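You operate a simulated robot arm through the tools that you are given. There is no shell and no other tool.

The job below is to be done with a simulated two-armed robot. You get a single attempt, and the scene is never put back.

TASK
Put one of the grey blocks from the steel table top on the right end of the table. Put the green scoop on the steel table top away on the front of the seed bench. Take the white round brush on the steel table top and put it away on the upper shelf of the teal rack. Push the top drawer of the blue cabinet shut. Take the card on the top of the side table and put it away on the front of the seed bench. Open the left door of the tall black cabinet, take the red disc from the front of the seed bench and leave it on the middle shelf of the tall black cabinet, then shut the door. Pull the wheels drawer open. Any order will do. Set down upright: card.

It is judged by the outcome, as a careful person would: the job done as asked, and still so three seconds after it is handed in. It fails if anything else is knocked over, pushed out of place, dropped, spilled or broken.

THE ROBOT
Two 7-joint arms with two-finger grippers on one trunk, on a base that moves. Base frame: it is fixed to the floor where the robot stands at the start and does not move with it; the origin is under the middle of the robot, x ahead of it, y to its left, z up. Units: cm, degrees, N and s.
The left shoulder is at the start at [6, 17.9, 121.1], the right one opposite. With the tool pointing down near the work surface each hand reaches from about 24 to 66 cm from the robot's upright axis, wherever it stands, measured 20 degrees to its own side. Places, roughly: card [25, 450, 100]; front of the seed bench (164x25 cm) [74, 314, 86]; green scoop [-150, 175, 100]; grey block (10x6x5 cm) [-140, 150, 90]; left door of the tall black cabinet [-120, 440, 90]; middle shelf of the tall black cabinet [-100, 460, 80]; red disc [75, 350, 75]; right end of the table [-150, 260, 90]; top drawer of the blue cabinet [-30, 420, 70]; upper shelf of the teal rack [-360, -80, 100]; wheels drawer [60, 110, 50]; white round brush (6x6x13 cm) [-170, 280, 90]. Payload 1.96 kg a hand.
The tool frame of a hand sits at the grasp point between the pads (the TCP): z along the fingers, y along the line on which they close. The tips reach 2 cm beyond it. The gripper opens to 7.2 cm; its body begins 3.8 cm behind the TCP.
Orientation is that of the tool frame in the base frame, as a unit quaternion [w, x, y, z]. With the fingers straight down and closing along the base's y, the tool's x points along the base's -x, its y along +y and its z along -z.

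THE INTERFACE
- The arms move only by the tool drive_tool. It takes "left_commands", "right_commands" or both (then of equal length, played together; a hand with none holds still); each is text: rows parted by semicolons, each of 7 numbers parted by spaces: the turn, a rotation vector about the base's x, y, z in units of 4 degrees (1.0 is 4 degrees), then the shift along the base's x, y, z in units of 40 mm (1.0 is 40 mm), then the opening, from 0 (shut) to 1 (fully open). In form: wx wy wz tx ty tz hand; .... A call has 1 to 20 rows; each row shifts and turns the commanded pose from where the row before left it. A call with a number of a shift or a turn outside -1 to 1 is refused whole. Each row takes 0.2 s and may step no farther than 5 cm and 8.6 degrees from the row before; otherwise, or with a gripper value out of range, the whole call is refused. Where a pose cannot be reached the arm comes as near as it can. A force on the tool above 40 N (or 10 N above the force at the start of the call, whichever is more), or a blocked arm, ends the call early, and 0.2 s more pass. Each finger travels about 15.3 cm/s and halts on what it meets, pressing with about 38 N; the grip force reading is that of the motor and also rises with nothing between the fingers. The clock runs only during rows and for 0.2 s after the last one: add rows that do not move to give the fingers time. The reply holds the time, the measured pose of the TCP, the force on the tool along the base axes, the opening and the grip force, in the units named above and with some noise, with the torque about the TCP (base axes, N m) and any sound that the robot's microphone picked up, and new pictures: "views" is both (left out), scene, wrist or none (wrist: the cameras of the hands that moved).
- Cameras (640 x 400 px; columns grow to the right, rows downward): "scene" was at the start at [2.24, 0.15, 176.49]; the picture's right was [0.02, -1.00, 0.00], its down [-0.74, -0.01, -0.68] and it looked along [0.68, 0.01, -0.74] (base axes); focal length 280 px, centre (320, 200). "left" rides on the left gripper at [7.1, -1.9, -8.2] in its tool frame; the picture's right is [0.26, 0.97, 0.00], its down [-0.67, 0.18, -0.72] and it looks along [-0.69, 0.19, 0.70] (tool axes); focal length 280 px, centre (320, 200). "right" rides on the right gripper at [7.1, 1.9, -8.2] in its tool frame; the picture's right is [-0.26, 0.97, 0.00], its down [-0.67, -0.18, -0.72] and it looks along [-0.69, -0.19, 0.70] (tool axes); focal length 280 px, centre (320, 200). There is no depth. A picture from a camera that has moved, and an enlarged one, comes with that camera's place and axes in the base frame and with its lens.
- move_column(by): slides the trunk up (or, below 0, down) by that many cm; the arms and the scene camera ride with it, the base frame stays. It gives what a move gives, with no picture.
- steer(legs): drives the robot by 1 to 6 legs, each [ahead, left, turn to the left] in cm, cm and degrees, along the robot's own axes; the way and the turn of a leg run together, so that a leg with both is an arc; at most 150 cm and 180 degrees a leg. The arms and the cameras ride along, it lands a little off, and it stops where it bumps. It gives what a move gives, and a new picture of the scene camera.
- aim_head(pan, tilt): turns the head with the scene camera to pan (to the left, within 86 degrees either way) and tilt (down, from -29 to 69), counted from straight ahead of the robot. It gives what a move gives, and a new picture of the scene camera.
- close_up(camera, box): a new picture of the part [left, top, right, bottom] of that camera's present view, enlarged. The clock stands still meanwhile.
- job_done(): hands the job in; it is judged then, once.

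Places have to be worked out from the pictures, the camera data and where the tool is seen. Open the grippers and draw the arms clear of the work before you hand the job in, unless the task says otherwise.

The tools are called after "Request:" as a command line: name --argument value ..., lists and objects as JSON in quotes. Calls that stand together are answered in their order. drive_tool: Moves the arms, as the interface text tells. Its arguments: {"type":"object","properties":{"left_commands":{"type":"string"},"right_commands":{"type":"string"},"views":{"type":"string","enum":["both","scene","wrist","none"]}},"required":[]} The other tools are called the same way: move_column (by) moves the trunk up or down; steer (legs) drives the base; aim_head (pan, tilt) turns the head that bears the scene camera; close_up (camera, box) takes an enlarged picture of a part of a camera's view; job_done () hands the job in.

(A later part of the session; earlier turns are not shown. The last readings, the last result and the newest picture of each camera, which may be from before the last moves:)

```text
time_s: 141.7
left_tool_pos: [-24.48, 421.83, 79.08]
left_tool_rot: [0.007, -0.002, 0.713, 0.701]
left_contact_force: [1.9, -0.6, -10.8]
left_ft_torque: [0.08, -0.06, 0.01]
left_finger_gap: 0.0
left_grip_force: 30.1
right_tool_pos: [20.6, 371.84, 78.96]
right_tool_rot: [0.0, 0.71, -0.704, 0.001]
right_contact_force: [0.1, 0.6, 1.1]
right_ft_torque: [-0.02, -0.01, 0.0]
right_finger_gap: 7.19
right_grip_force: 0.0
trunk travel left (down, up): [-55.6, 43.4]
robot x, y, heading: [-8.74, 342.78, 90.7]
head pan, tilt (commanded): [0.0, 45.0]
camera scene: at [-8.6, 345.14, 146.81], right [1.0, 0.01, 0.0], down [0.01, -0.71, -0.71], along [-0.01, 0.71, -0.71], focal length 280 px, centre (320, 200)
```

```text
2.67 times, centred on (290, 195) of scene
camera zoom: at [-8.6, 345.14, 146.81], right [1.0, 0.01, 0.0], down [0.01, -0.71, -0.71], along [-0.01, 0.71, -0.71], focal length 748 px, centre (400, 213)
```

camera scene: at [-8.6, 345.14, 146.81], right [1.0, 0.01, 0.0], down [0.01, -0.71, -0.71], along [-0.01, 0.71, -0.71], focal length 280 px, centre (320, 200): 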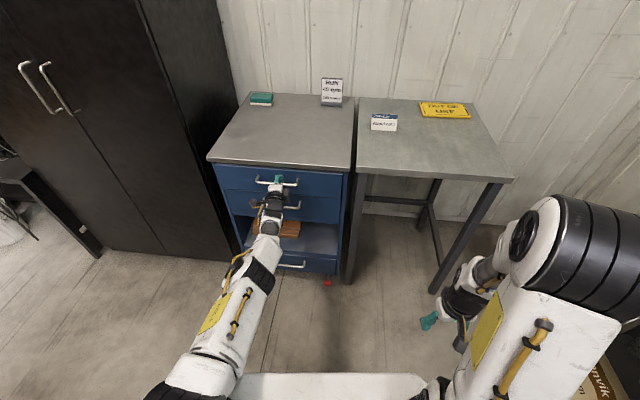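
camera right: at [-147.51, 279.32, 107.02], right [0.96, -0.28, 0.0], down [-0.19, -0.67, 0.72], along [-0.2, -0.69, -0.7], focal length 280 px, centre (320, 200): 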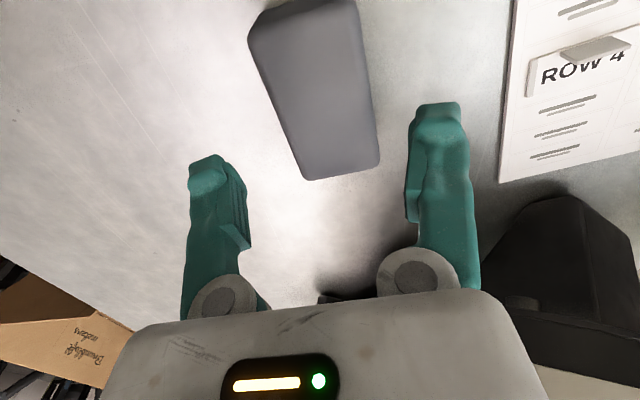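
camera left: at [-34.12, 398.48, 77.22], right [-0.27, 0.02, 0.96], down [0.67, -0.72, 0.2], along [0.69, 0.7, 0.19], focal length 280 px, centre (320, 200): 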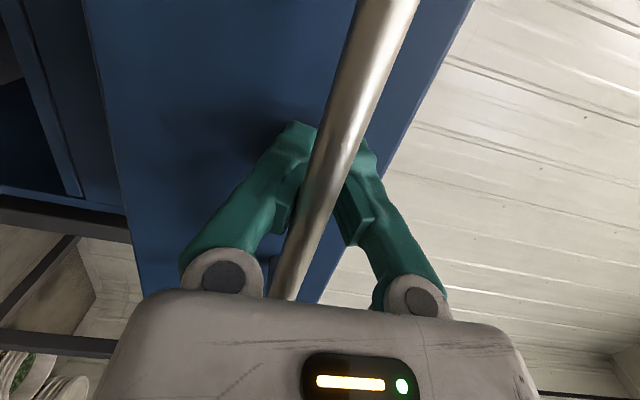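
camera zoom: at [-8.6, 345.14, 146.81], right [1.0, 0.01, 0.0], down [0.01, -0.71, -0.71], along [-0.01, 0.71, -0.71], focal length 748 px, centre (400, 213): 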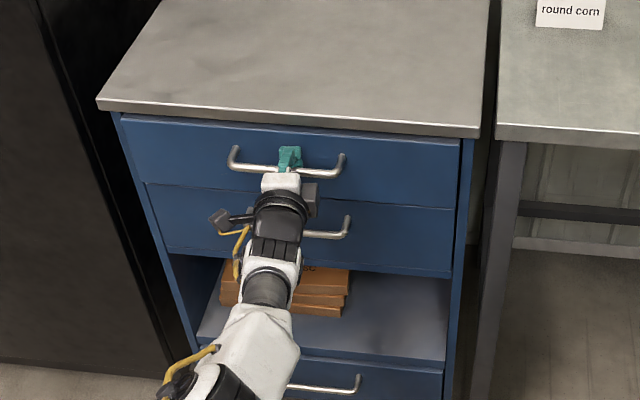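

Almost shut; one more gentle 1.5 cm push, watching the force.

Request:
steer --legs '[[1.5, -0.2, 0]]'

Request:
close_up --camera "scene" --box '[200, 140, 360, 240]'

```text
time_s: 142.5
left_tool_pos: [-24.43, 423.27, 79.17]
left_tool_rot: [0.007, -0.003, 0.712, 0.702]
left_contact_force: [-0.3, 1.3, -1.0]
left_ft_torque: [0.0, -0.02, -0.03]
left_finger_gap: 0.0
left_grip_force: 29.5
right_tool_pos: [20.66, 373.23, 78.92]
right_tool_rot: [0.0, 0.71, -0.704, 0.002]
right_contact_force: [0.7, -0.1, -0.3]
right_ft_torque: [0.0, 0.03, -0.02]
right_finger_gap: 7.2
right_grip_force: 0.1
trunk travel left (down, up): [-55.6, 43.4]
robot x, y, heading: [-8.9, 344.3, 90.6]
head pan, tilt (commanded): [0.0, 45.0]
camera scene: at [-8.39, 346.46, 146.83], right [1.0, 0.01, 0.0], down [0.01, -0.71, -0.71], along [-0.01, 0.71, -0.71], focal length 280 px, centre (320, 200)
```

scene: 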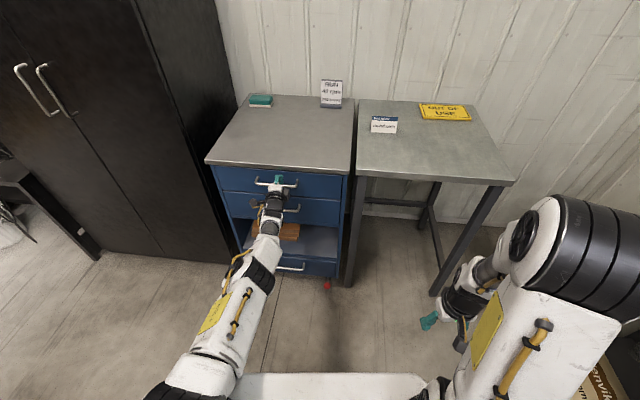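

```text
4.00 times, centred on (280, 190) of scene
camera zoom: at [-8.39, 346.46, 146.83], right [1.0, 0.01, 0.0], down [0.01, -0.71, -0.71], along [-0.01, 0.71, -0.71], focal length 1122 px, centre (480, 240)
```

zoom: 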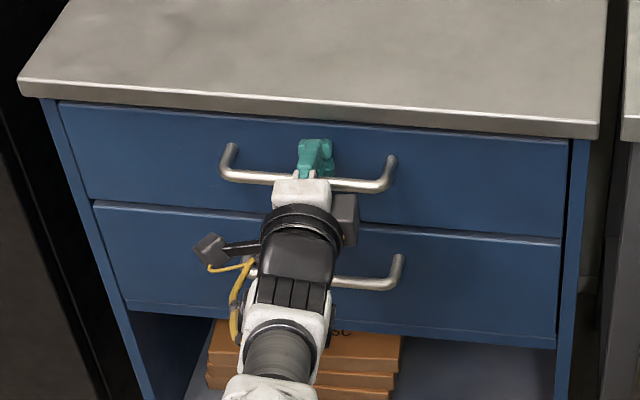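

The drawer looks flush; I push 1 cm more to feel the stop.

Request:
steer --legs '[[1, 0, 0]]'

Request:
close_up --camera "scene" --box '[200, 140, 360, 240]'

Request:
close_up --camera "left" --box '[0, 0, 640, 400]'

```text
time_s: 143.2
left_tool_pos: [-24.51, 423.42, 79.41]
left_tool_rot: [0.006, -0.003, 0.713, 0.701]
left_contact_force: [0.4, -14.3, 3.9]
left_ft_torque: [0.15, -0.05, -0.08]
left_finger_gap: 0.61
left_grip_force: 29.9
right_tool_pos: [20.72, 373.54, 79.04]
right_tool_rot: [-0.001, 0.711, -0.703, -0.001]
right_contact_force: [-0.2, -0.7, 0.3]
right_ft_torque: [0.05, 0.0, 0.04]
right_finger_gap: 7.19
right_grip_force: 0.1
trunk travel left (down, up): [-55.6, 43.4]
robot x, y, heading: [-8.65, 344.93, 90.6]
head pan, tilt (commanded): [0.0, 45.0]
stopped in leg 1: the force on the tool passed its limit at 59 N (the readings are from after the stop); the commanded pose is now the measured one
camera scene: at [-8.38, 346.51, 146.83], right [1.0, 0.01, 0.0], down [0.01, -0.71, -0.71], along [-0.01, 0.71, -0.71], focal length 280 px, centre (320, 200)
```

scene: 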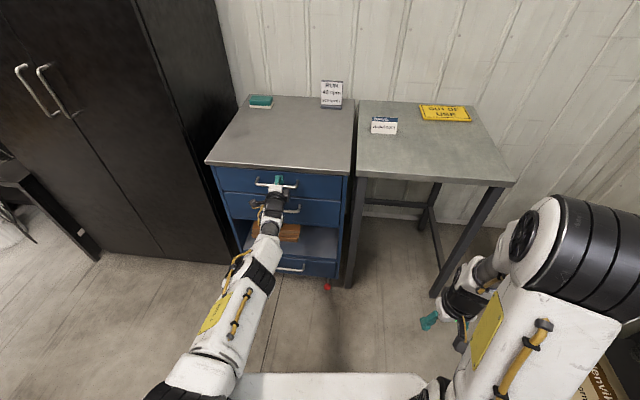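

```text
4.00 times, centred on (280, 190) of scene
camera zoom: at [-8.38, 346.51, 146.83], right [1.0, 0.01, 0.0], down [0.01, -0.71, -0.71], along [-0.01, 0.71, -0.71], focal length 1122 px, centre (480, 240)
```

zoom: 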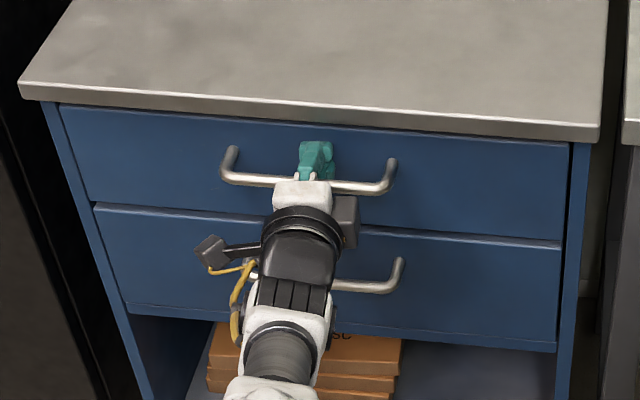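

```text
1.00 times, centred on (320, 200) of left (not enlarged: the box is as wide or as high as the picture)
camera zoom: at [-31.44, 415.19, 77.22], right [-0.27, 0.02, 0.96], down [0.67, -0.72, 0.2], along [0.69, 0.7, 0.18], focal length 280 px, centre (320, 200)
```

zoom: 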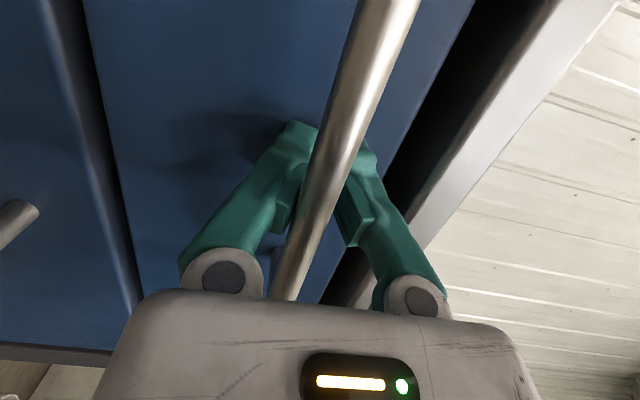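

The push ended at the drawer's stop (59 N): it is shut and flush. I open the fingers half, draw the hand back off the bar and check.

Request:
drive_tool --left_commands "0 0 0 0 0 0 0.25;0 0 0 0 0 0 0.5;0 0 0 0 0 0 0.5;0 0 0 0 -0.3 0 0.5;0 0 0 0 -0.5 0 0.5;0 0 0 0 -0.8 0 0.5;0 0 0 0 -0.8 0 0.5;0 0 0 0 0 0 0.5" --views "both"

```text
time_s: 143.7
left_tool_pos: [-24.64, 423.24, 78.44]
left_tool_rot: [0.004, -0.004, 0.718, 0.696]
left_contact_force: [1.8, -29.2, -10.0]
left_ft_torque: [0.36, 0.09, -0.22]
left_finger_gap: 2.59
left_grip_force: 0.1
right_tool_pos: [20.74, 373.5, 78.96]
right_tool_rot: [-0.001, 0.711, -0.703, 0.0]
right_contact_force: [0.9, -0.3, -0.2]
right_ft_torque: [-0.01, 0.0, -0.01]
right_finger_gap: 7.22
right_grip_force: 0.1
trunk travel left (down, up): [-55.6, 43.4]
robot x, y, heading: [-8.37, 344.45, 90.4]
head pan, tilt (commanded): [0.0, 45.0]
stopped in row 2 (left hand): the force on the tool passed its limit at 52 N (the readings are from after the stop); the commanded pose is now the measured one
camera scene: at [-8.4, 346.46, 146.81], right [1.0, 0.01, 0.0], down [0.01, -0.71, -0.71], along [-0.01, 0.71, -0.71], focal length 280 px, centre (320, 200)
camera left: at [-31.6, 414.85, 76.51], right [-0.27, 0.03, 0.96], down [0.67, -0.71, 0.21], along [0.69, 0.7, 0.17], focal length 280 px, centre (320, 200)
```

scene: 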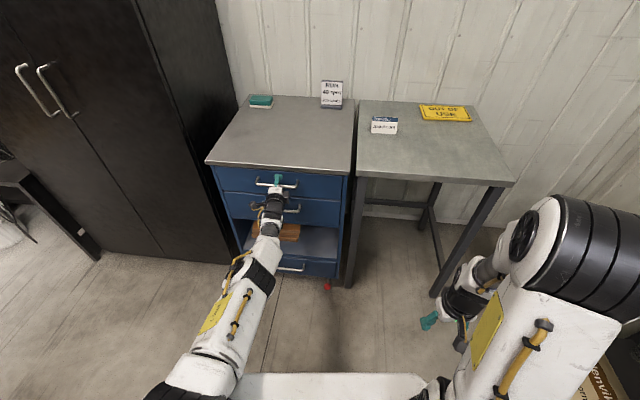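
left: 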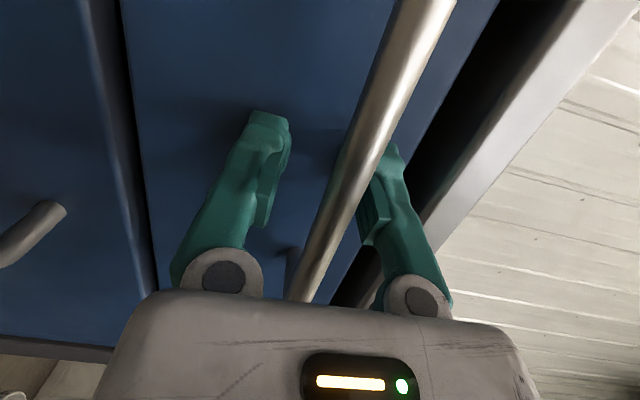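

The finger tips lengthen while opening and pressed on the panel. I back off 1 cm at this opening and then open further while retreating.

Request:
drive_tool --left_commands "0 0 0 0 -0.12 0 0.36;0 0 0 0 -0.15 0.05 0.36;0 0 0 0 -0.1 0.1 0.45;0 0 0 0 0 0 0.5" --views "wrist"

```text
time_s: 144.7
left_tool_pos: [-24.53, 421.82, 79.27]
left_tool_rot: [0.005, -0.002, 0.717, 0.697]
left_contact_force: [1.0, 0.3, -1.4]
left_ft_torque: [0.03, 0.0, -0.03]
left_finger_gap: 3.64
left_grip_force: 0.1
right_tool_pos: [20.7, 373.63, 78.92]
right_tool_rot: [0.0, 0.712, -0.703, 0.001]
right_contact_force: [1.2, -0.2, -0.1]
right_ft_torque: [0.01, 0.02, 0.02]
right_finger_gap: 7.21
right_grip_force: 0.0
trunk travel left (down, up): [-55.6, 43.4]
robot x, y, heading: [-8.56, 345.06, 90.5]
head pan, tilt (commanded): [0.0, 45.0]
camera left: at [-31.51, 413.65, 77.35], right [-0.27, 0.03, 0.96], down [0.67, -0.71, 0.21], along [0.69, 0.7, 0.18], focal length 280 px, centre (320, 200)
```

left: 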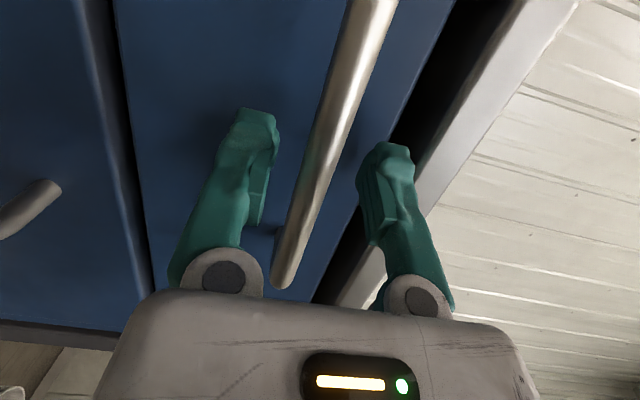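

The bar is free between the fingers now. I retreat 14 cm.

Request:
drive_tool --left_commands "0 0 0 0 -0.4 0 0.5;0 0 0 0 -0.6 0 0.5;0 0 0 0 -0.8 0 0.5;0 0 0 0 -0.8 0 0.5;0 0 0 0 -0.9 0 0.5;0 0 0 0 0 0 1" --views "both"

Request:
close_up --camera "scene" --box '[200, 140, 360, 240]'

```text
time_s: 146.1
left_tool_pos: [-24.5, 407.73, 78.95]
left_tool_rot: [0.006, -0.003, 0.717, 0.697]
left_contact_force: [-0.3, 0.1, 0.0]
left_ft_torque: [0.02, 0.01, -0.05]
left_finger_gap: 7.18
left_grip_force: 0.0
right_tool_pos: [20.84, 373.73, 78.9]
right_tool_rot: [-0.001, 0.711, -0.703, 0.001]
right_contact_force: [-0.2, -0.7, 0.6]
right_ft_torque: [0.01, 0.02, 0.02]
right_finger_gap: 7.19
right_grip_force: 0.0
trunk travel left (down, up): [-55.6, 43.4]
robot x, y, heading: [-8.88, 344.66, 90.4]
head pan, tilt (commanded): [0.0, 45.0]
camera scene: at [-8.41, 346.83, 146.82], right [1.0, 0.01, 0.0], down [0.01, -0.71, -0.71], along [-0.01, 0.71, -0.71], focal length 280 px, centre (320, 200)
camera left: at [-31.5, 399.42, 77.02], right [-0.27, 0.03, 0.96], down [0.67, -0.71, 0.21], along [0.69, 0.7, 0.18], focal length 280 px, centre (320, 200)
```

scene: 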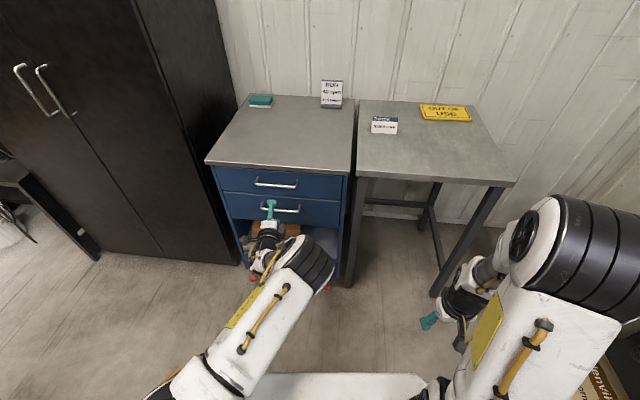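
left: 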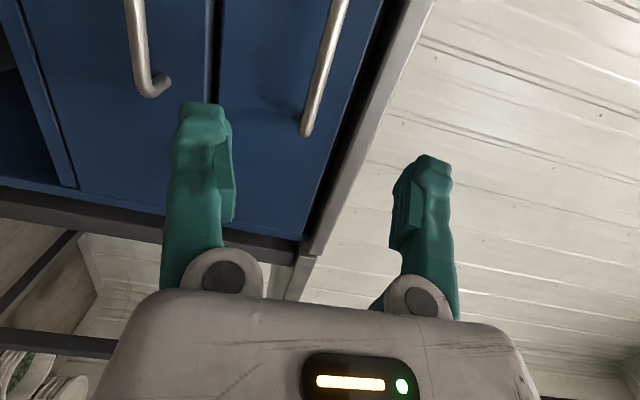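

```text
4.00 times, centred on (280, 190) of scene
camera zoom: at [-8.41, 346.83, 146.82], right [1.0, 0.01, 0.0], down [0.01, -0.71, -0.71], along [-0.01, 0.71, -0.71], focal length 1122 px, centre (480, 240)
```

zoom: 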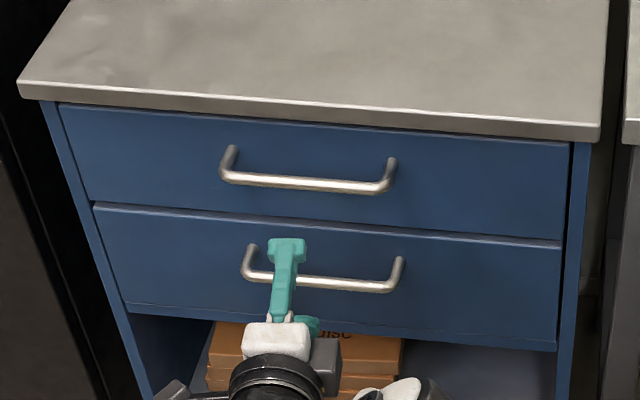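

The top drawer is shut flush. I raise the trunk again, fold the left hand back to its nominal pose and turn the right hand so that it closes front-to-back for the card.

Request:
move_column --by 30

Request:
drive_tool --left_commands "-0.962 -0.962 0.962 -0.05 -0.45 -0.05 1;-0.962 -0.962 0.962 -0.05 -0.45 -0.05 1;-0.962 -0.962 0.962 -0.05 -0.45 -0.05 1;-0.962 -0.962 0.962 -0.05 -0.45 -0.05 1;-0.962 -0.962 0.962 -0.05 -0.45 -0.05 1;-0.962 -0.962 0.962 -0.05 -0.45 -0.05 1;-0.962 -0.962 0.962 -0.05 -0.45 -0.05 1;-0.962 -0.962 0.962 -0.05 -0.45 -0.05 1;-0.962 -0.962 0.962 -0.05 -0.45 -0.05 1;-0.962 -0.962 0.962 -0.05 -0.45 -0.05 1;-0.962 -0.962 0.962 -0.05 -0.45 -0.05 1;-0.962 -0.962 0.962 -0.05 -0.45 -0.05 1;-0.962 -0.962 0.962 -0.05 -0.45 -0.05 1;-0.962 -0.962 0.962 -0.05 -0.45 -0.05 1;-0.962 -0.962 0.962 -0.05 -0.45 -0.05 1;-0.962 -0.962 0.962 0 -0.2 0 1;-0.962 -0.962 0.962 0 0 0 1;-0.962 -0.962 0.962 0 0 0 1;0 0 0 0 0 0 1" --right_commands "0 0 1 0 0 0 1;0 0 1 0 0 0 1;0 0 1 0 0 0 1;0 0 1 0 0 0 1;0 0 1 0 0 0 1;0 0 1 0 0 0 1;0 0 1 0 0 0 1;0 0 1 0 0 0 1;0 0 1 0 0 0 1;0 0 1 0 0 0 1;0 0 1 0 0 0 1;0 0 1 0 0 0 1;0 0 1 0 0 0 1;0 0 1 0 0 0 1;0 0 1 0 0 0 1;0 0 1 0 0 0 1;0 0 1 0 0 0 1;0 0 1 0 0 0 1;0 0 1 0 0 0 1" --views "scene"

```text
time_s: 149.1
left_tool_pos: [-24.44, 407.72, 108.93]
left_tool_rot: [0.006, -0.003, 0.717, 0.697]
left_contact_force: [0.3, -0.3, 1.7]
left_ft_torque: [0.0, 0.02, -0.01]
left_finger_gap: 7.15
left_grip_force: 0.1
right_tool_pos: [20.76, 373.63, 109.0]
right_tool_rot: [0.0, 0.711, -0.703, 0.001]
right_contact_force: [0.1, -0.7, -0.5]
right_ft_torque: [-0.01, 0.01, -0.03]
right_finger_gap: 7.2
right_grip_force: 0.0
trunk travel left (down, up): [-85.6, 13.4]
robot x, y, heading: [-9.32, 344.65, 90.5]
head pan, tilt (commanded): [0.0, 45.0]
```

```text
time_s: 153.1
left_tool_pos: [-27.46, 380.05, 105.86]
left_tool_rot: [-0.011, 0.711, -0.703, 0.01]
left_contact_force: [-0.4, 0.8, 0.3]
left_ft_torque: [-0.01, 0.0, 0.0]
left_finger_gap: 7.22
left_grip_force: 0.0
right_tool_pos: [20.75, 373.69, 108.99]
right_tool_rot: [0.0, 0.993, -0.115, 0.0]
right_contact_force: [-1.1, -0.2, -0.3]
right_ft_torque: [0.01, 0.01, -0.02]
right_finger_gap: 7.2
right_grip_force: 0.1
trunk travel left (down, up): [-85.6, 13.4]
robot x, y, heading: [-8.78, 344.52, 90.6]
head pan, tilt (commanded): [0.0, 45.0]
camera scene: at [-8.36, 346.76, 176.82], right [1.0, 0.01, 0.0], down [0.01, -0.71, -0.71], along [-0.01, 0.71, -0.71], focal length 280 px, centre (320, 200)
```

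scene: 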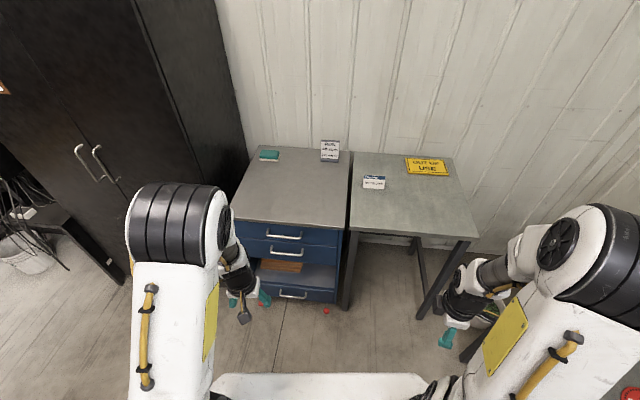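

I drive up so that the right arm can reach the card from above.

Request:
steer --legs '[[42, -6, 0]]'

Request:
close_up --camera "scene" --box '[300, 160, 460, 260]'

Request:
close_up --camera "right" --box '[0, 0, 640, 400]'

```text
time_s: 155.7
left_tool_pos: [-21.68, 422.3, 105.9]
left_tool_rot: [-0.011, 0.71, -0.704, 0.009]
left_contact_force: [0.2, 0.1, -0.3]
left_ft_torque: [0.01, 0.0, -0.02]
left_finger_gap: 7.18
left_grip_force: 0.0
right_tool_pos: [26.46, 415.6, 109.12]
right_tool_rot: [-0.001, 0.993, -0.119, 0.0]
right_contact_force: [-0.5, -0.7, 0.8]
right_ft_torque: [0.01, 0.02, -0.03]
right_finger_gap: 7.21
right_grip_force: 0.1
trunk travel left (down, up): [-85.6, 13.4]
robot x, y, heading: [-2.84, 386.85, 90.3]
head pan, tilt (commanded): [0.0, 45.0]
camera scene: at [-2.84, 388.92, 176.83], right [1.0, 0.01, 0.0], down [0.0, -0.71, -0.71], along [0.0, 0.71, -0.71], focal length 280 px, centre (320, 200)
```

scene: 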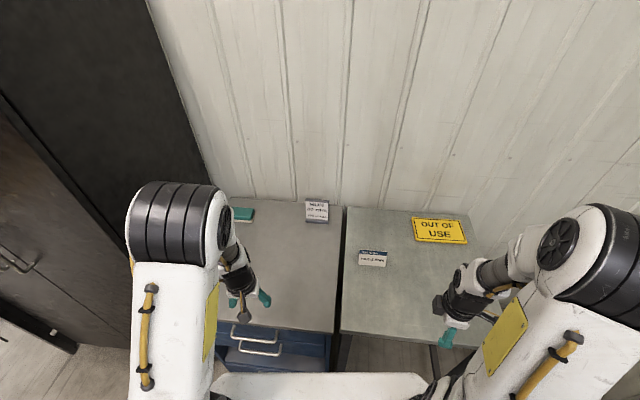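

```text
4.00 times, centred on (380, 210) of scene
camera zoom: at [-2.84, 388.92, 176.83], right [1.0, 0.01, 0.0], down [0.0, -0.71, -0.71], along [0.0, 0.71, -0.71], focal length 1122 px, centre (80, 160)
```

zoom: 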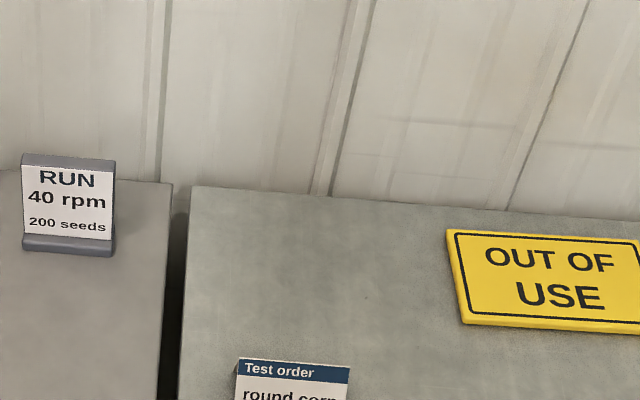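

```text
1.00 times, centred on (320, 200) of right (not enlarged: the box is as wide or as high as the picture)
camera zoom: at [32.77, 412.06, 117.14], right [-0.48, -0.88, 0.0], down [-0.61, 0.34, 0.72], along [-0.63, 0.35, -0.7], focal length 280 px, centre (320, 200)
```

zoom: 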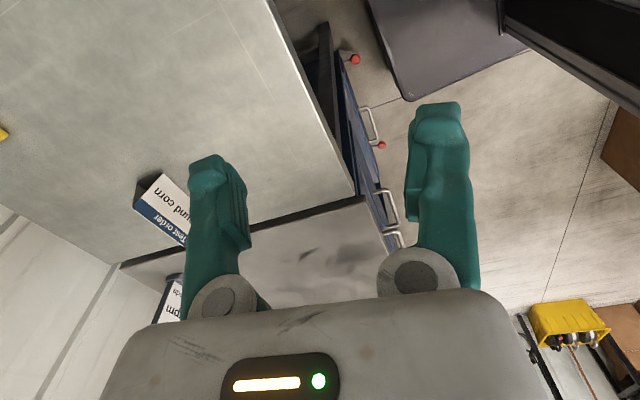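

I zoom into the right wrist camera for the card's ridge.

Request:
close_up --camera "right" --box '[80, 130, 240, 280]'

Request:
close_up --camera "scene" --box '[340, 230, 420, 280]'

```text
2.67 times, centred on (160, 205) of right
camera zoom: at [32.77, 412.06, 117.14], right [-0.48, -0.88, 0.0], down [-0.61, 0.34, 0.72], along [-0.63, 0.35, -0.7], focal length 748 px, centre (747, 187)
```

zoom: 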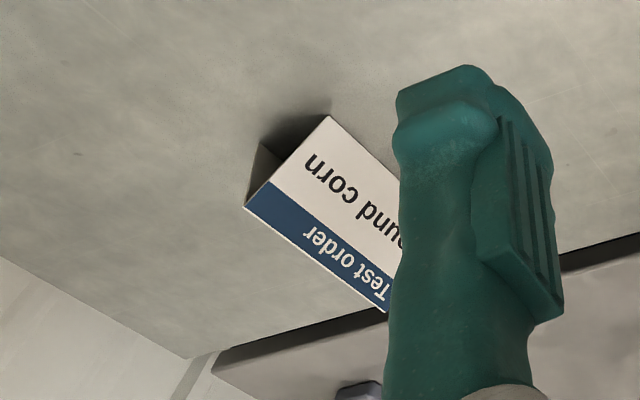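

```text
8.00 times, centred on (380, 255) of scene
camera zoom: at [-2.84, 388.92, 176.83], right [1.0, 0.01, 0.0], down [0.0, -0.71, -0.71], along [0.0, 0.71, -0.71], focal length 2244 px, centre (-160, -240)
```

zoom: 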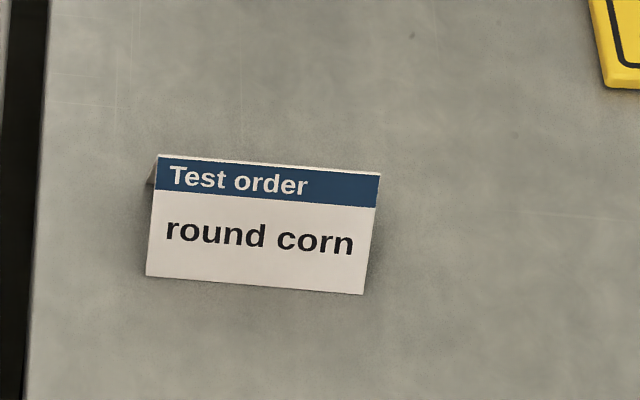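

Triangulated: card ridge centre [16.4, 447.0, 93], running (0.99,-0.15), table top ≈87.5. I bring the right hand above it at z≈99, aligned to the ridge.

Request:
drive_tool --right_commands "0 0 0.15 -0.31 0.97 -0.3 1;0 0 0.15 -0.31 0.97 -0.3 1;0 0 0.15 -0.31 0.97 -0.3 1;0 0 0.15 -0.31 0.97 -0.3 1;0 0 0.15 -0.31 0.97 -0.3 1;0 0 0.15 -0.31 0.97 -0.3 1;0 0 0.15 -0.31 0.97 -0.3 1;0 0 0.15 -0.31 0.97 -0.3 1;0 0 0 0 0 0 1" --views "both"

```text
time_s: 157.7
left_tool_pos: [-21.82, 422.19, 105.91]
left_tool_rot: [-0.011, 0.71, -0.704, 0.01]
left_contact_force: [1.2, -0.3, 0.3]
left_ft_torque: [0.0, 0.02, 0.01]
left_finger_gap: 7.2
left_grip_force: 0.0
right_tool_pos: [16.71, 446.85, 99.5]
right_tool_rot: [0.0, 0.997, -0.077, -0.001]
right_contact_force: [0.6, -0.3, 0.4]
right_ft_torque: [-0.02, -0.01, 0.0]
right_finger_gap: 7.19
right_grip_force: 0.0
trunk travel left (down, up): [-85.6, 13.4]
robot x, y, heading: [-3.4, 386.77, 90.1]
head pan, tilt (commanded): [0.0, 45.0]
camera scene: at [-2.79, 388.93, 176.83], right [1.0, 0.01, 0.0], down [0.0, -0.71, -0.71], along [0.0, 0.71, -0.71], focal length 280 px, centre (320, 200)
camera right: at [23.21, 443.78, 107.69], right [-0.41, -0.91, 0.0], down [-0.64, 0.28, 0.72], along [-0.65, 0.29, -0.7], focal length 280 px, centre (320, 200)
```

scene: 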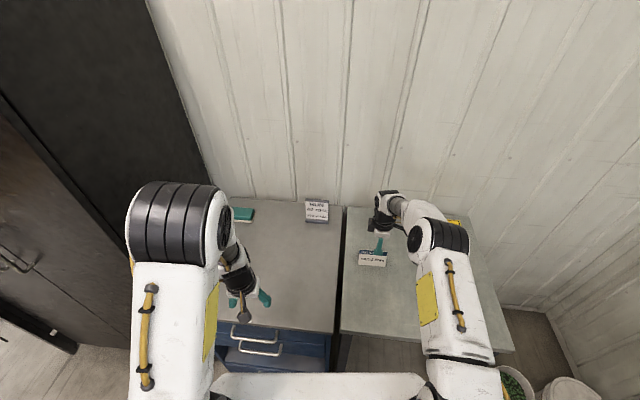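
right: 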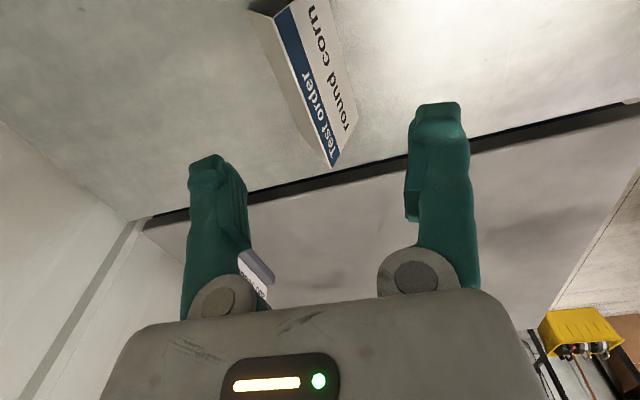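

The ridge is 0.7 cm further in y; aligned well. I correct and lower to z≈90.8 around the card.

Request:
drive_tool --right_commands "0 0 0 -0.03 0.17 0 1;0 0 0 0 0 -0.5 1;0 0 0 0 0 -0.6 1;0 0 0 0 0 -0.6 1;0 0 0 0 0 -0.45 1;0 0 0 0 0 0 1" --views "both"

```text
time_s: 159.1
left_tool_pos: [-21.78, 422.31, 105.94]
left_tool_rot: [-0.01, 0.709, -0.705, 0.009]
left_contact_force: [0.2, 0.0, 0.7]
left_ft_torque: [0.0, 0.0, -0.01]
left_finger_gap: 7.2
left_grip_force: 0.1
right_tool_pos: [16.18, 447.22, 90.75]
right_tool_rot: [-0.003, 0.997, -0.077, 0.0]
right_contact_force: [0.1, -0.1, 0.4]
right_ft_torque: [0.0, -0.01, 0.04]
right_finger_gap: 7.22
right_grip_force: 0.1
trunk travel left (down, up): [-85.6, 13.4]
robot x, y, heading: [-3.39, 386.7, 90.1]
head pan, tilt (commanded): [0.0, 45.0]
camera scene: at [-2.83, 389.03, 176.82], right [1.0, 0.01, 0.0], down [0.0, -0.71, -0.71], along [0.0, 0.71, -0.71], focal length 280 px, centre (320, 200)
camera right: at [22.94, 444.09, 98.85], right [-0.41, -0.91, 0.0], down [-0.64, 0.28, 0.72], along [-0.65, 0.29, -0.7], focal length 280 px, centre (320, 200)
```

scene: 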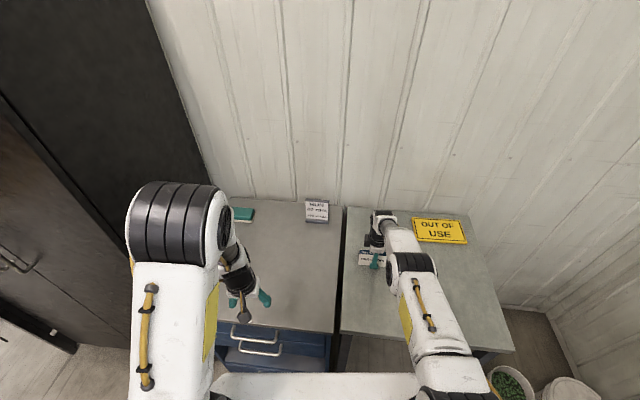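
right: 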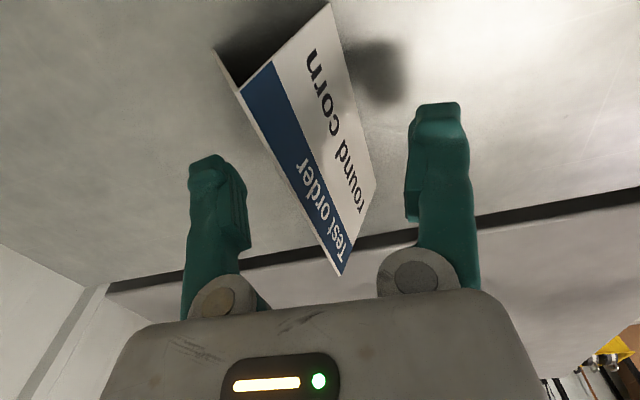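

The fingers straddle the tent card symmetrically. I close gently.

Request:
drive_tool --right_commands "0 0 0 0 0.03 0 0.8;0 0 0 0 0.03 0 0.65;0 0 0 0 0 0 0.55;0 0 0 0 0 0 0.45;0 0 0 0 0 0 0.35;0 0 0 0 0 0 0.3;0 0 0 0 0 0 0.3" --views "wrist"

```text
time_s: 160.7
left_tool_pos: [-21.81, 422.37, 105.88]
left_tool_rot: [-0.011, 0.71, -0.705, 0.009]
left_contact_force: [0.1, -0.8, 0.2]
left_ft_torque: [0.03, 0.02, 0.01]
left_finger_gap: 7.19
left_grip_force: 0.0
right_tool_pos: [16.21, 447.17, 90.83]
right_tool_rot: [-0.002, 0.997, -0.076, 0.0]
right_contact_force: [0.0, 0.5, 1.3]
right_ft_torque: [-0.01, 0.04, 0.03]
right_finger_gap: 2.34
right_grip_force: 10.5
right hand out of reach, approached as far as the arm can: row 2
trunk travel left (down, up): [-85.6, 13.4]
robot x, y, heading: [-3.13, 387.09, 90.5]
head pan, tilt (commanded): [0.0, 45.0]
camera right: at [22.96, 444.09, 98.97], right [-0.41, -0.91, 0.0], down [-0.64, 0.28, 0.72], along [-0.65, 0.29, -0.7], focal length 280 px, centre (320, 200)
```

right: 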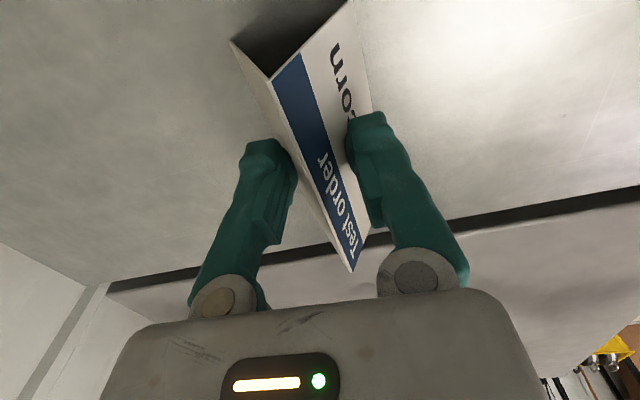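

Contact at gap 2.3 cm. I close fully for a firm hold, then lift 1 cm to test.

Request:
drive_tool --right_commands "0 0 0 0 0 0 0.2;0 0 0 0 0 0 0.1;0 0 0 0 0 0 0;0 0 0 0 0 0 0" --views "wrist"

Request:
drive_tool --right_commands "0 0 0 0 0 0.1 0;0 0 0 0 0 0.15 0;0 0 0 0 0 0 0" --views "wrist"

```text
time_s: 161.7
left_tool_pos: [-21.71, 422.3, 105.88]
left_tool_rot: [-0.011, 0.71, -0.704, 0.009]
left_contact_force: [0.0, 0.1, 0.7]
left_ft_torque: [0.0, -0.03, 0.03]
left_finger_gap: 7.19
left_grip_force: 0.1
right_tool_pos: [16.26, 447.09, 90.77]
right_tool_rot: [-0.002, 0.997, -0.077, 0.001]
right_contact_force: [0.2, 0.2, 0.2]
right_ft_torque: [0.02, 0.02, 0.01]
right_finger_gap: 2.11
right_grip_force: 37.8
trunk travel left (down, up): [-85.6, 13.4]
robot x, y, heading: [-2.75, 386.75, 90.3]
head pan, tilt (commanded): [0.0, 45.0]
camera right: at [22.97, 444.09, 98.95], right [-0.41, -0.91, 0.0], down [-0.64, 0.28, 0.72], along [-0.65, 0.29, -0.7], focal length 280 px, centre (320, 200)
```

right: 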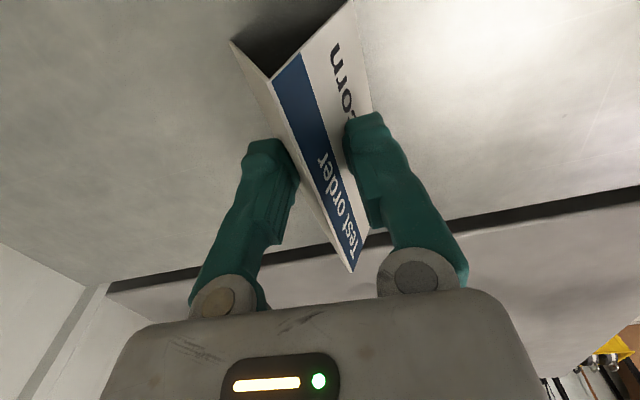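

```text
time_s: 162.5
left_tool_pos: [-21.73, 422.34, 105.93]
left_tool_rot: [-0.011, 0.71, -0.704, 0.009]
left_contact_force: [0.2, 1.2, -0.2]
left_ft_torque: [0.01, 0.01, 0.01]
left_finger_gap: 7.2
left_grip_force: 0.1
right_tool_pos: [16.34, 447.2, 91.96]
right_tool_rot: [-0.001, 0.997, -0.077, 0.001]
right_contact_force: [0.5, 0.1, -0.5]
right_ft_torque: [0.0, -0.01, 0.01]
right_finger_gap: 2.08
right_grip_force: 37.7
trunk travel left (down, up): [-85.6, 13.4]
robot x, y, heading: [-3.5, 386.99, 90.3]
head pan, tilt (commanded): [0.0, 45.0]
camera right: at [23.03, 444.14, 100.03], right [-0.41, -0.91, 0.0], down [-0.64, 0.28, 0.72], along [-0.65, 0.29, -0.7], focal length 280 px, centre (320, 200)
```

right: 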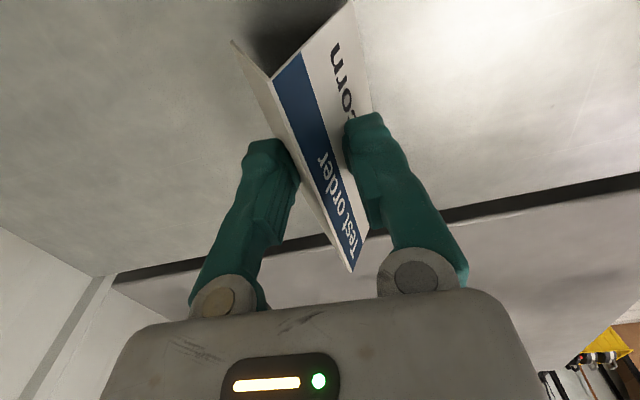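

The card rises with the hand (firm at gap 2.1). I lift it to about z 107, draw it back and then back the base away.

Request:
drive_tool --right_commands "0 0 0 0 0 0.5 0;0 0 0 0 0 0.6 0;0 0 0 0.1 -0.3 0.6 0;0 0 0 0.2 -0.6 0.6 0;0 0 0 0.3 -0.8 0.5 0;0 0 0 0.3 -0.9 0.4 0;0 0 0 0.3 -0.9 0.3 0;0 0 0 0.3 -0.9 0 0;0 0 0 0.3 -0.9 0 0;0 0 0 0.3 -0.9 0 0;0 0 0 0 0 0 0" --views "both"

Request:
steer --legs '[[-40, 0, 0]]'

```text
time_s: 164.9
left_tool_pos: [-21.83, 422.37, 105.87]
left_tool_rot: [-0.01, 0.71, -0.704, 0.009]
left_contact_force: [-0.8, -0.6, -0.3]
left_ft_torque: [0.0, 0.02, 0.0]
left_finger_gap: 7.21
left_grip_force: 0.1
right_tool_pos: [24.63, 422.46, 105.67]
right_tool_rot: [0.0, 0.997, -0.077, 0.0]
right_contact_force: [-1.0, -0.4, 0.0]
right_ft_torque: [-0.01, 0.0, 0.0]
right_finger_gap: 1.98
right_grip_force: 38.0
trunk travel left (down, up): [-85.6, 13.4]
robot x, y, heading: [-2.99, 386.92, 90.0]
head pan, tilt (commanded): [0.0, 45.0]
camera scene: at [-2.85, 389.13, 176.82], right [1.0, 0.01, 0.0], down [0.0, -0.71, -0.71], along [0.0, 0.71, -0.71], focal length 280 px, centre (320, 200)
camera right: at [31.38, 419.36, 113.82], right [-0.41, -0.91, 0.0], down [-0.64, 0.28, 0.72], along [-0.65, 0.29, -0.7], focal length 280 px, centre (320, 200)
```

scene: 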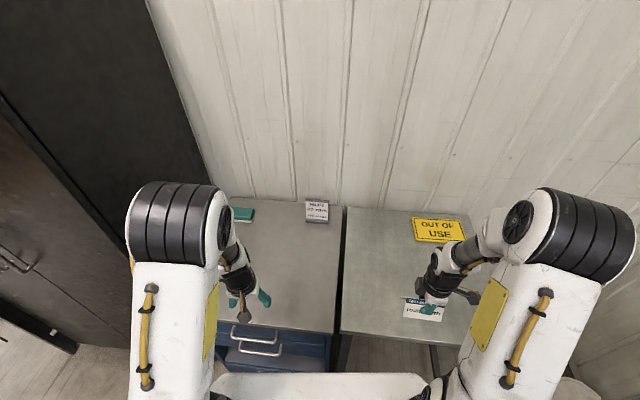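
right: 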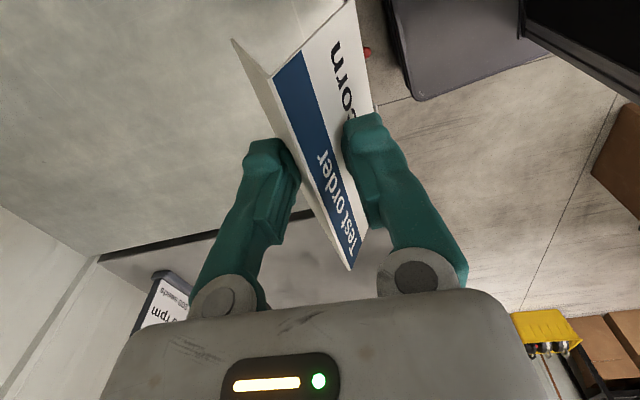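

```text
time_s: 167.4
left_tool_pos: [-21.77, 382.55, 106.0]
left_tool_rot: [-0.011, 0.714, -0.7, 0.009]
left_contact_force: [-0.1, -0.3, 0.7]
left_ft_torque: [0.01, 0.0, 0.01]
left_finger_gap: 7.19
left_grip_force: 0.1
right_tool_pos: [24.8, 383.21, 105.69]
right_tool_rot: [0.0, 0.997, -0.071, -0.001]
right_contact_force: [0.2, 0.3, 1.1]
right_ft_torque: [-0.01, 0.0, 0.0]
right_finger_gap: 1.89
right_grip_force: 38.2
trunk travel left (down, up): [-85.6, 13.4]
robot x, y, heading: [-2.8, 347.3, 91.0]
head pan, tilt (commanded): [0.0, 45.0]
camera scene: at [-2.4, 349.56, 176.82], right [1.0, 0.02, 0.0], down [0.01, -0.71, -0.71], along [-0.01, 0.71, -0.71], focal length 280 px, centre (320, 200)
```

scene: 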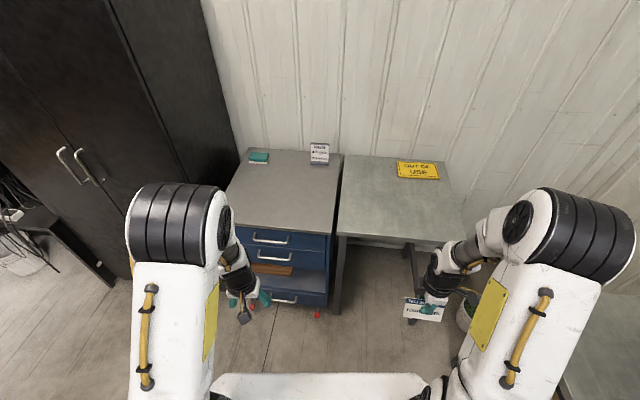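

The card's grip gap creeps slightly (2.1→1.9), so I go straight to the seed bench: turn to face it and drive up beside the free gap near y≈345.

Request:
steer --legs '[[0, 0, -91], [20, 20, 0]]'

Request:
close_up --camera "right" --box '[0, 0, 640, 400]'

```text
time_s: 173.3
left_tool_pos: [53.2, 385.28, 105.83]
left_tool_rot: [0.002, 0.006, 1.0, -0.013]
left_contact_force: [-0.8, 0.3, -0.8]
left_ft_torque: [-0.02, 0.0, 0.02]
left_finger_gap: 7.2
left_grip_force: 0.0
right_tool_pos: [52.44, 338.8, 105.74]
right_tool_rot: [0.0, -0.645, 0.764, 0.0]
right_contact_force: [-0.1, -0.6, 0.1]
right_ft_torque: [0.02, 0.05, -0.03]
right_finger_gap: 1.69
right_grip_force: 38.2
trunk travel left (down, up): [-85.6, 13.4]
robot x, y, heading: [17.85, 367.46, -0.7]
head pan, tilt (commanded): [0.0, 45.0]
camera scene: at [19.81, 367.15, 176.82], right [-0.01, -1.0, 0.0], down [-0.71, 0.01, -0.71], along [0.71, -0.01, -0.71], focal length 280 px, centre (320, 200)
```

scene: 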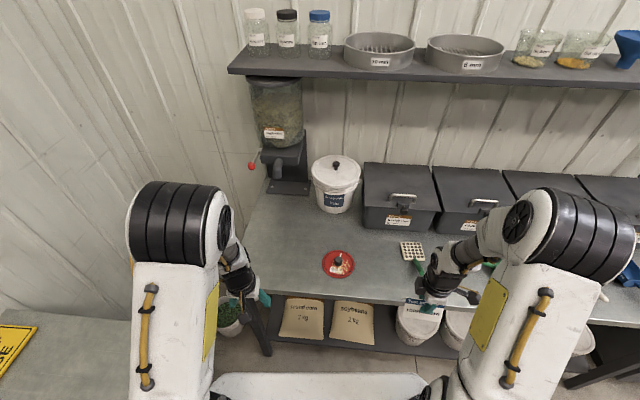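

```text
1.00 times, centred on (320, 200) of right (not enlarged: the box is as wide or as high as the picture)
camera zoom: at [49.28, 332.06, 113.83], right [-0.91, 0.42, 0.0], down [0.29, 0.63, 0.72], along [0.3, 0.65, -0.7], focal length 280 px, centre (320, 200)
```

zoom: 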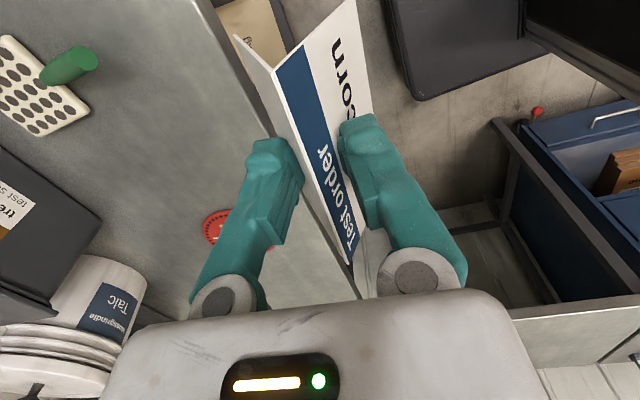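

The disc lies at about [77, 360] and the white-green tool at y≈325–336, so y≈344.5 is free. I move the card over [71, 344.5] and lower to z≈92.5 at once.

Request:
drive_tool --right_commands "0 0 0 0.93 0.285 -0.3 0;0 0 0 0.93 0.285 -0.3 0;0 0 0 0.93 0.285 -0.3 0;0 0 0 0.93 0.285 -0.3 0;0 0 0 0.93 0.285 -0.3 0;0 0 0 0 0 -0.9 0;0 0 0 0 0 -0.8 0;0 0 0 0 0 0 0" --views "both"

```text
time_s: 175.1
left_tool_pos: [53.12, 385.44, 105.96]
left_tool_rot: [0.001, 0.005, 1.0, -0.013]
left_contact_force: [0.0, 0.2, 0.1]
left_ft_torque: [0.01, -0.01, 0.02]
left_finger_gap: 7.21
left_grip_force: 0.1
right_tool_pos: [71.2, 344.32, 92.74]
right_tool_rot: [0.0, -0.644, 0.765, -0.001]
right_contact_force: [-0.1, 0.5, -0.1]
right_ft_torque: [-0.01, 0.02, 0.01]
right_finger_gap: 1.59
right_grip_force: 38.1
trunk travel left (down, up): [-85.6, 13.4]
robot x, y, heading: [17.58, 367.14, -0.6]
head pan, tilt (commanded): [0.0, 45.0]
camera scene: at [19.92, 367.31, 176.82], right [-0.01, -1.0, 0.0], down [-0.71, 0.01, -0.71], along [0.71, -0.01, -0.71], focal length 280 px, centre (320, 200)
camera right: at [68.0, 337.67, 100.89], right [-0.91, 0.42, 0.0], down [0.29, 0.63, 0.72], along [0.3, 0.65, -0.7], focal length 280 px, centre (320, 200)
```

scene: 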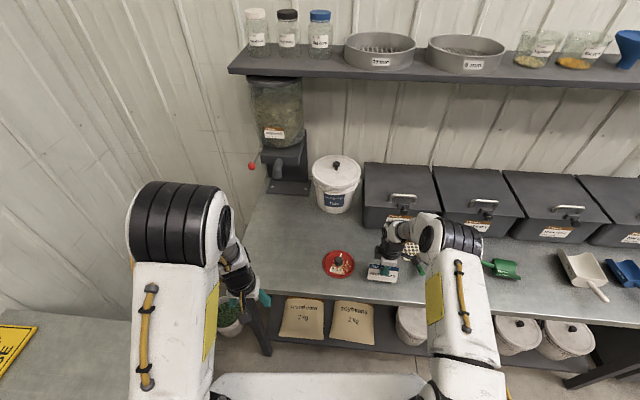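
right: 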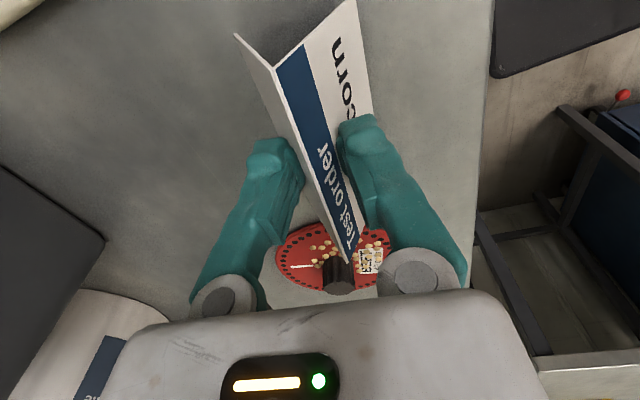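

The card is over the free spot, clear of the disc. I lower toward the bench in small steps.

Request:
drive_tool --right_commands "0 0 0 0 0 -0.2 0;0 0 0 0 0 -0.2 0;0 0 0 0 0 -0.15 0;0 0 0 0 0 0 0" --views "wrist"

```text
time_s: 176.1
left_tool_pos: [53.04, 385.37, 106.01]
left_tool_rot: [0.003, 0.005, 1.0, -0.015]
left_contact_force: [0.3, -0.2, 0.1]
left_ft_torque: [0.0, 0.0, -0.01]
left_finger_gap: 7.2
left_grip_force: 0.0
right_tool_pos: [71.23, 344.41, 91.33]
right_tool_rot: [0.003, -0.643, 0.766, -0.005]
right_contact_force: [-7.8, -0.3, 23.3]
right_ft_torque: [-0.01, 0.07, 0.04]
right_finger_gap: 1.49
right_grip_force: 38.1
trunk travel left (down, up): [-85.6, 13.4]
robot x, y, heading: [17.33, 367.15, -0.7]
head pan, tilt (commanded): [0.0, 45.0]
stopped in row 4 (right hand): the force on the tool passed its limit at 43 N (the readings are from after the stop); the commanded pose is now the measured one
camera right: at [67.89, 337.78, 99.45], right [-0.91, 0.42, -0.01], down [0.29, 0.64, 0.72], along [0.31, 0.65, -0.7], focal length 280 px, centre (320, 200)
```

right: 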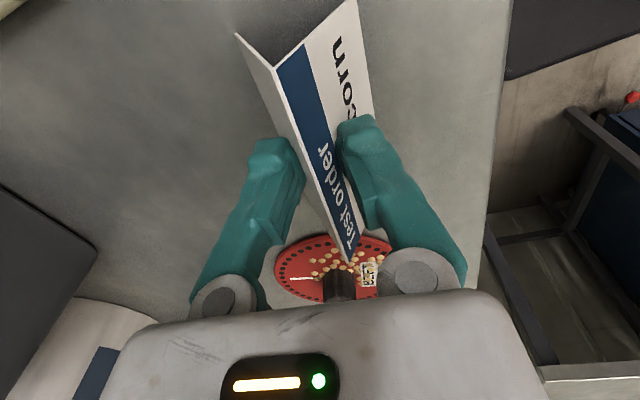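

The card stands on the bench (23 N upward at z 91.3). I ease up slightly and open the fingers.

Request:
drive_tool --right_commands "0 0 0 0 0 0.06 0;0 0 0 0 0 0 0.3;0 0 0 0 0 0 0.45;0 0 0 0 0 0 0.6;0 0 0 0 0 0 0.8;0 0 0 0 0 0 1;0 0 0 0 0 0 1" --views "wrist"

```text
time_s: 177.7
left_tool_pos: [53.28, 385.4, 105.97]
left_tool_rot: [0.001, 0.005, 1.0, -0.014]
left_contact_force: [0.1, -0.7, -0.8]
left_ft_torque: [0.02, 0.0, -0.02]
left_finger_gap: 7.2
left_grip_force: 0.1
right_tool_pos: [71.29, 344.39, 91.27]
right_tool_rot: [0.003, -0.643, 0.766, -0.003]
right_contact_force: [0.1, 0.3, 0.0]
right_ft_torque: [0.01, -0.01, -0.01]
right_finger_gap: 7.2
right_grip_force: 0.0
trunk travel left (down, up): [-85.6, 13.4]
robot x, y, heading: [17.72, 367.63, -0.8]
head pan, tilt (commanded): [0.0, 45.0]
camera right: at [68.13, 337.74, 99.34], right [-0.91, 0.42, -0.01], down [0.29, 0.63, 0.72], along [0.31, 0.65, -0.7], focal length 280 px, centre (320, 200)
```

right: 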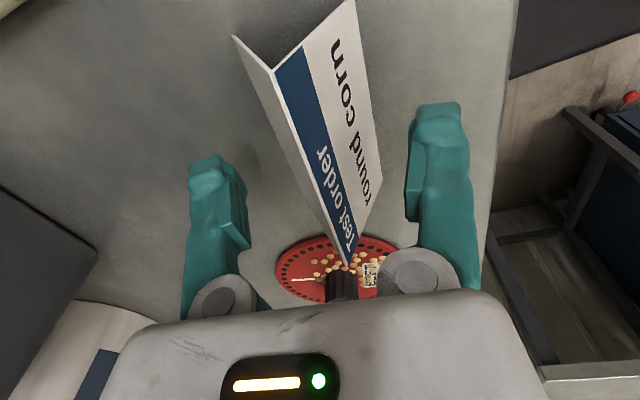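

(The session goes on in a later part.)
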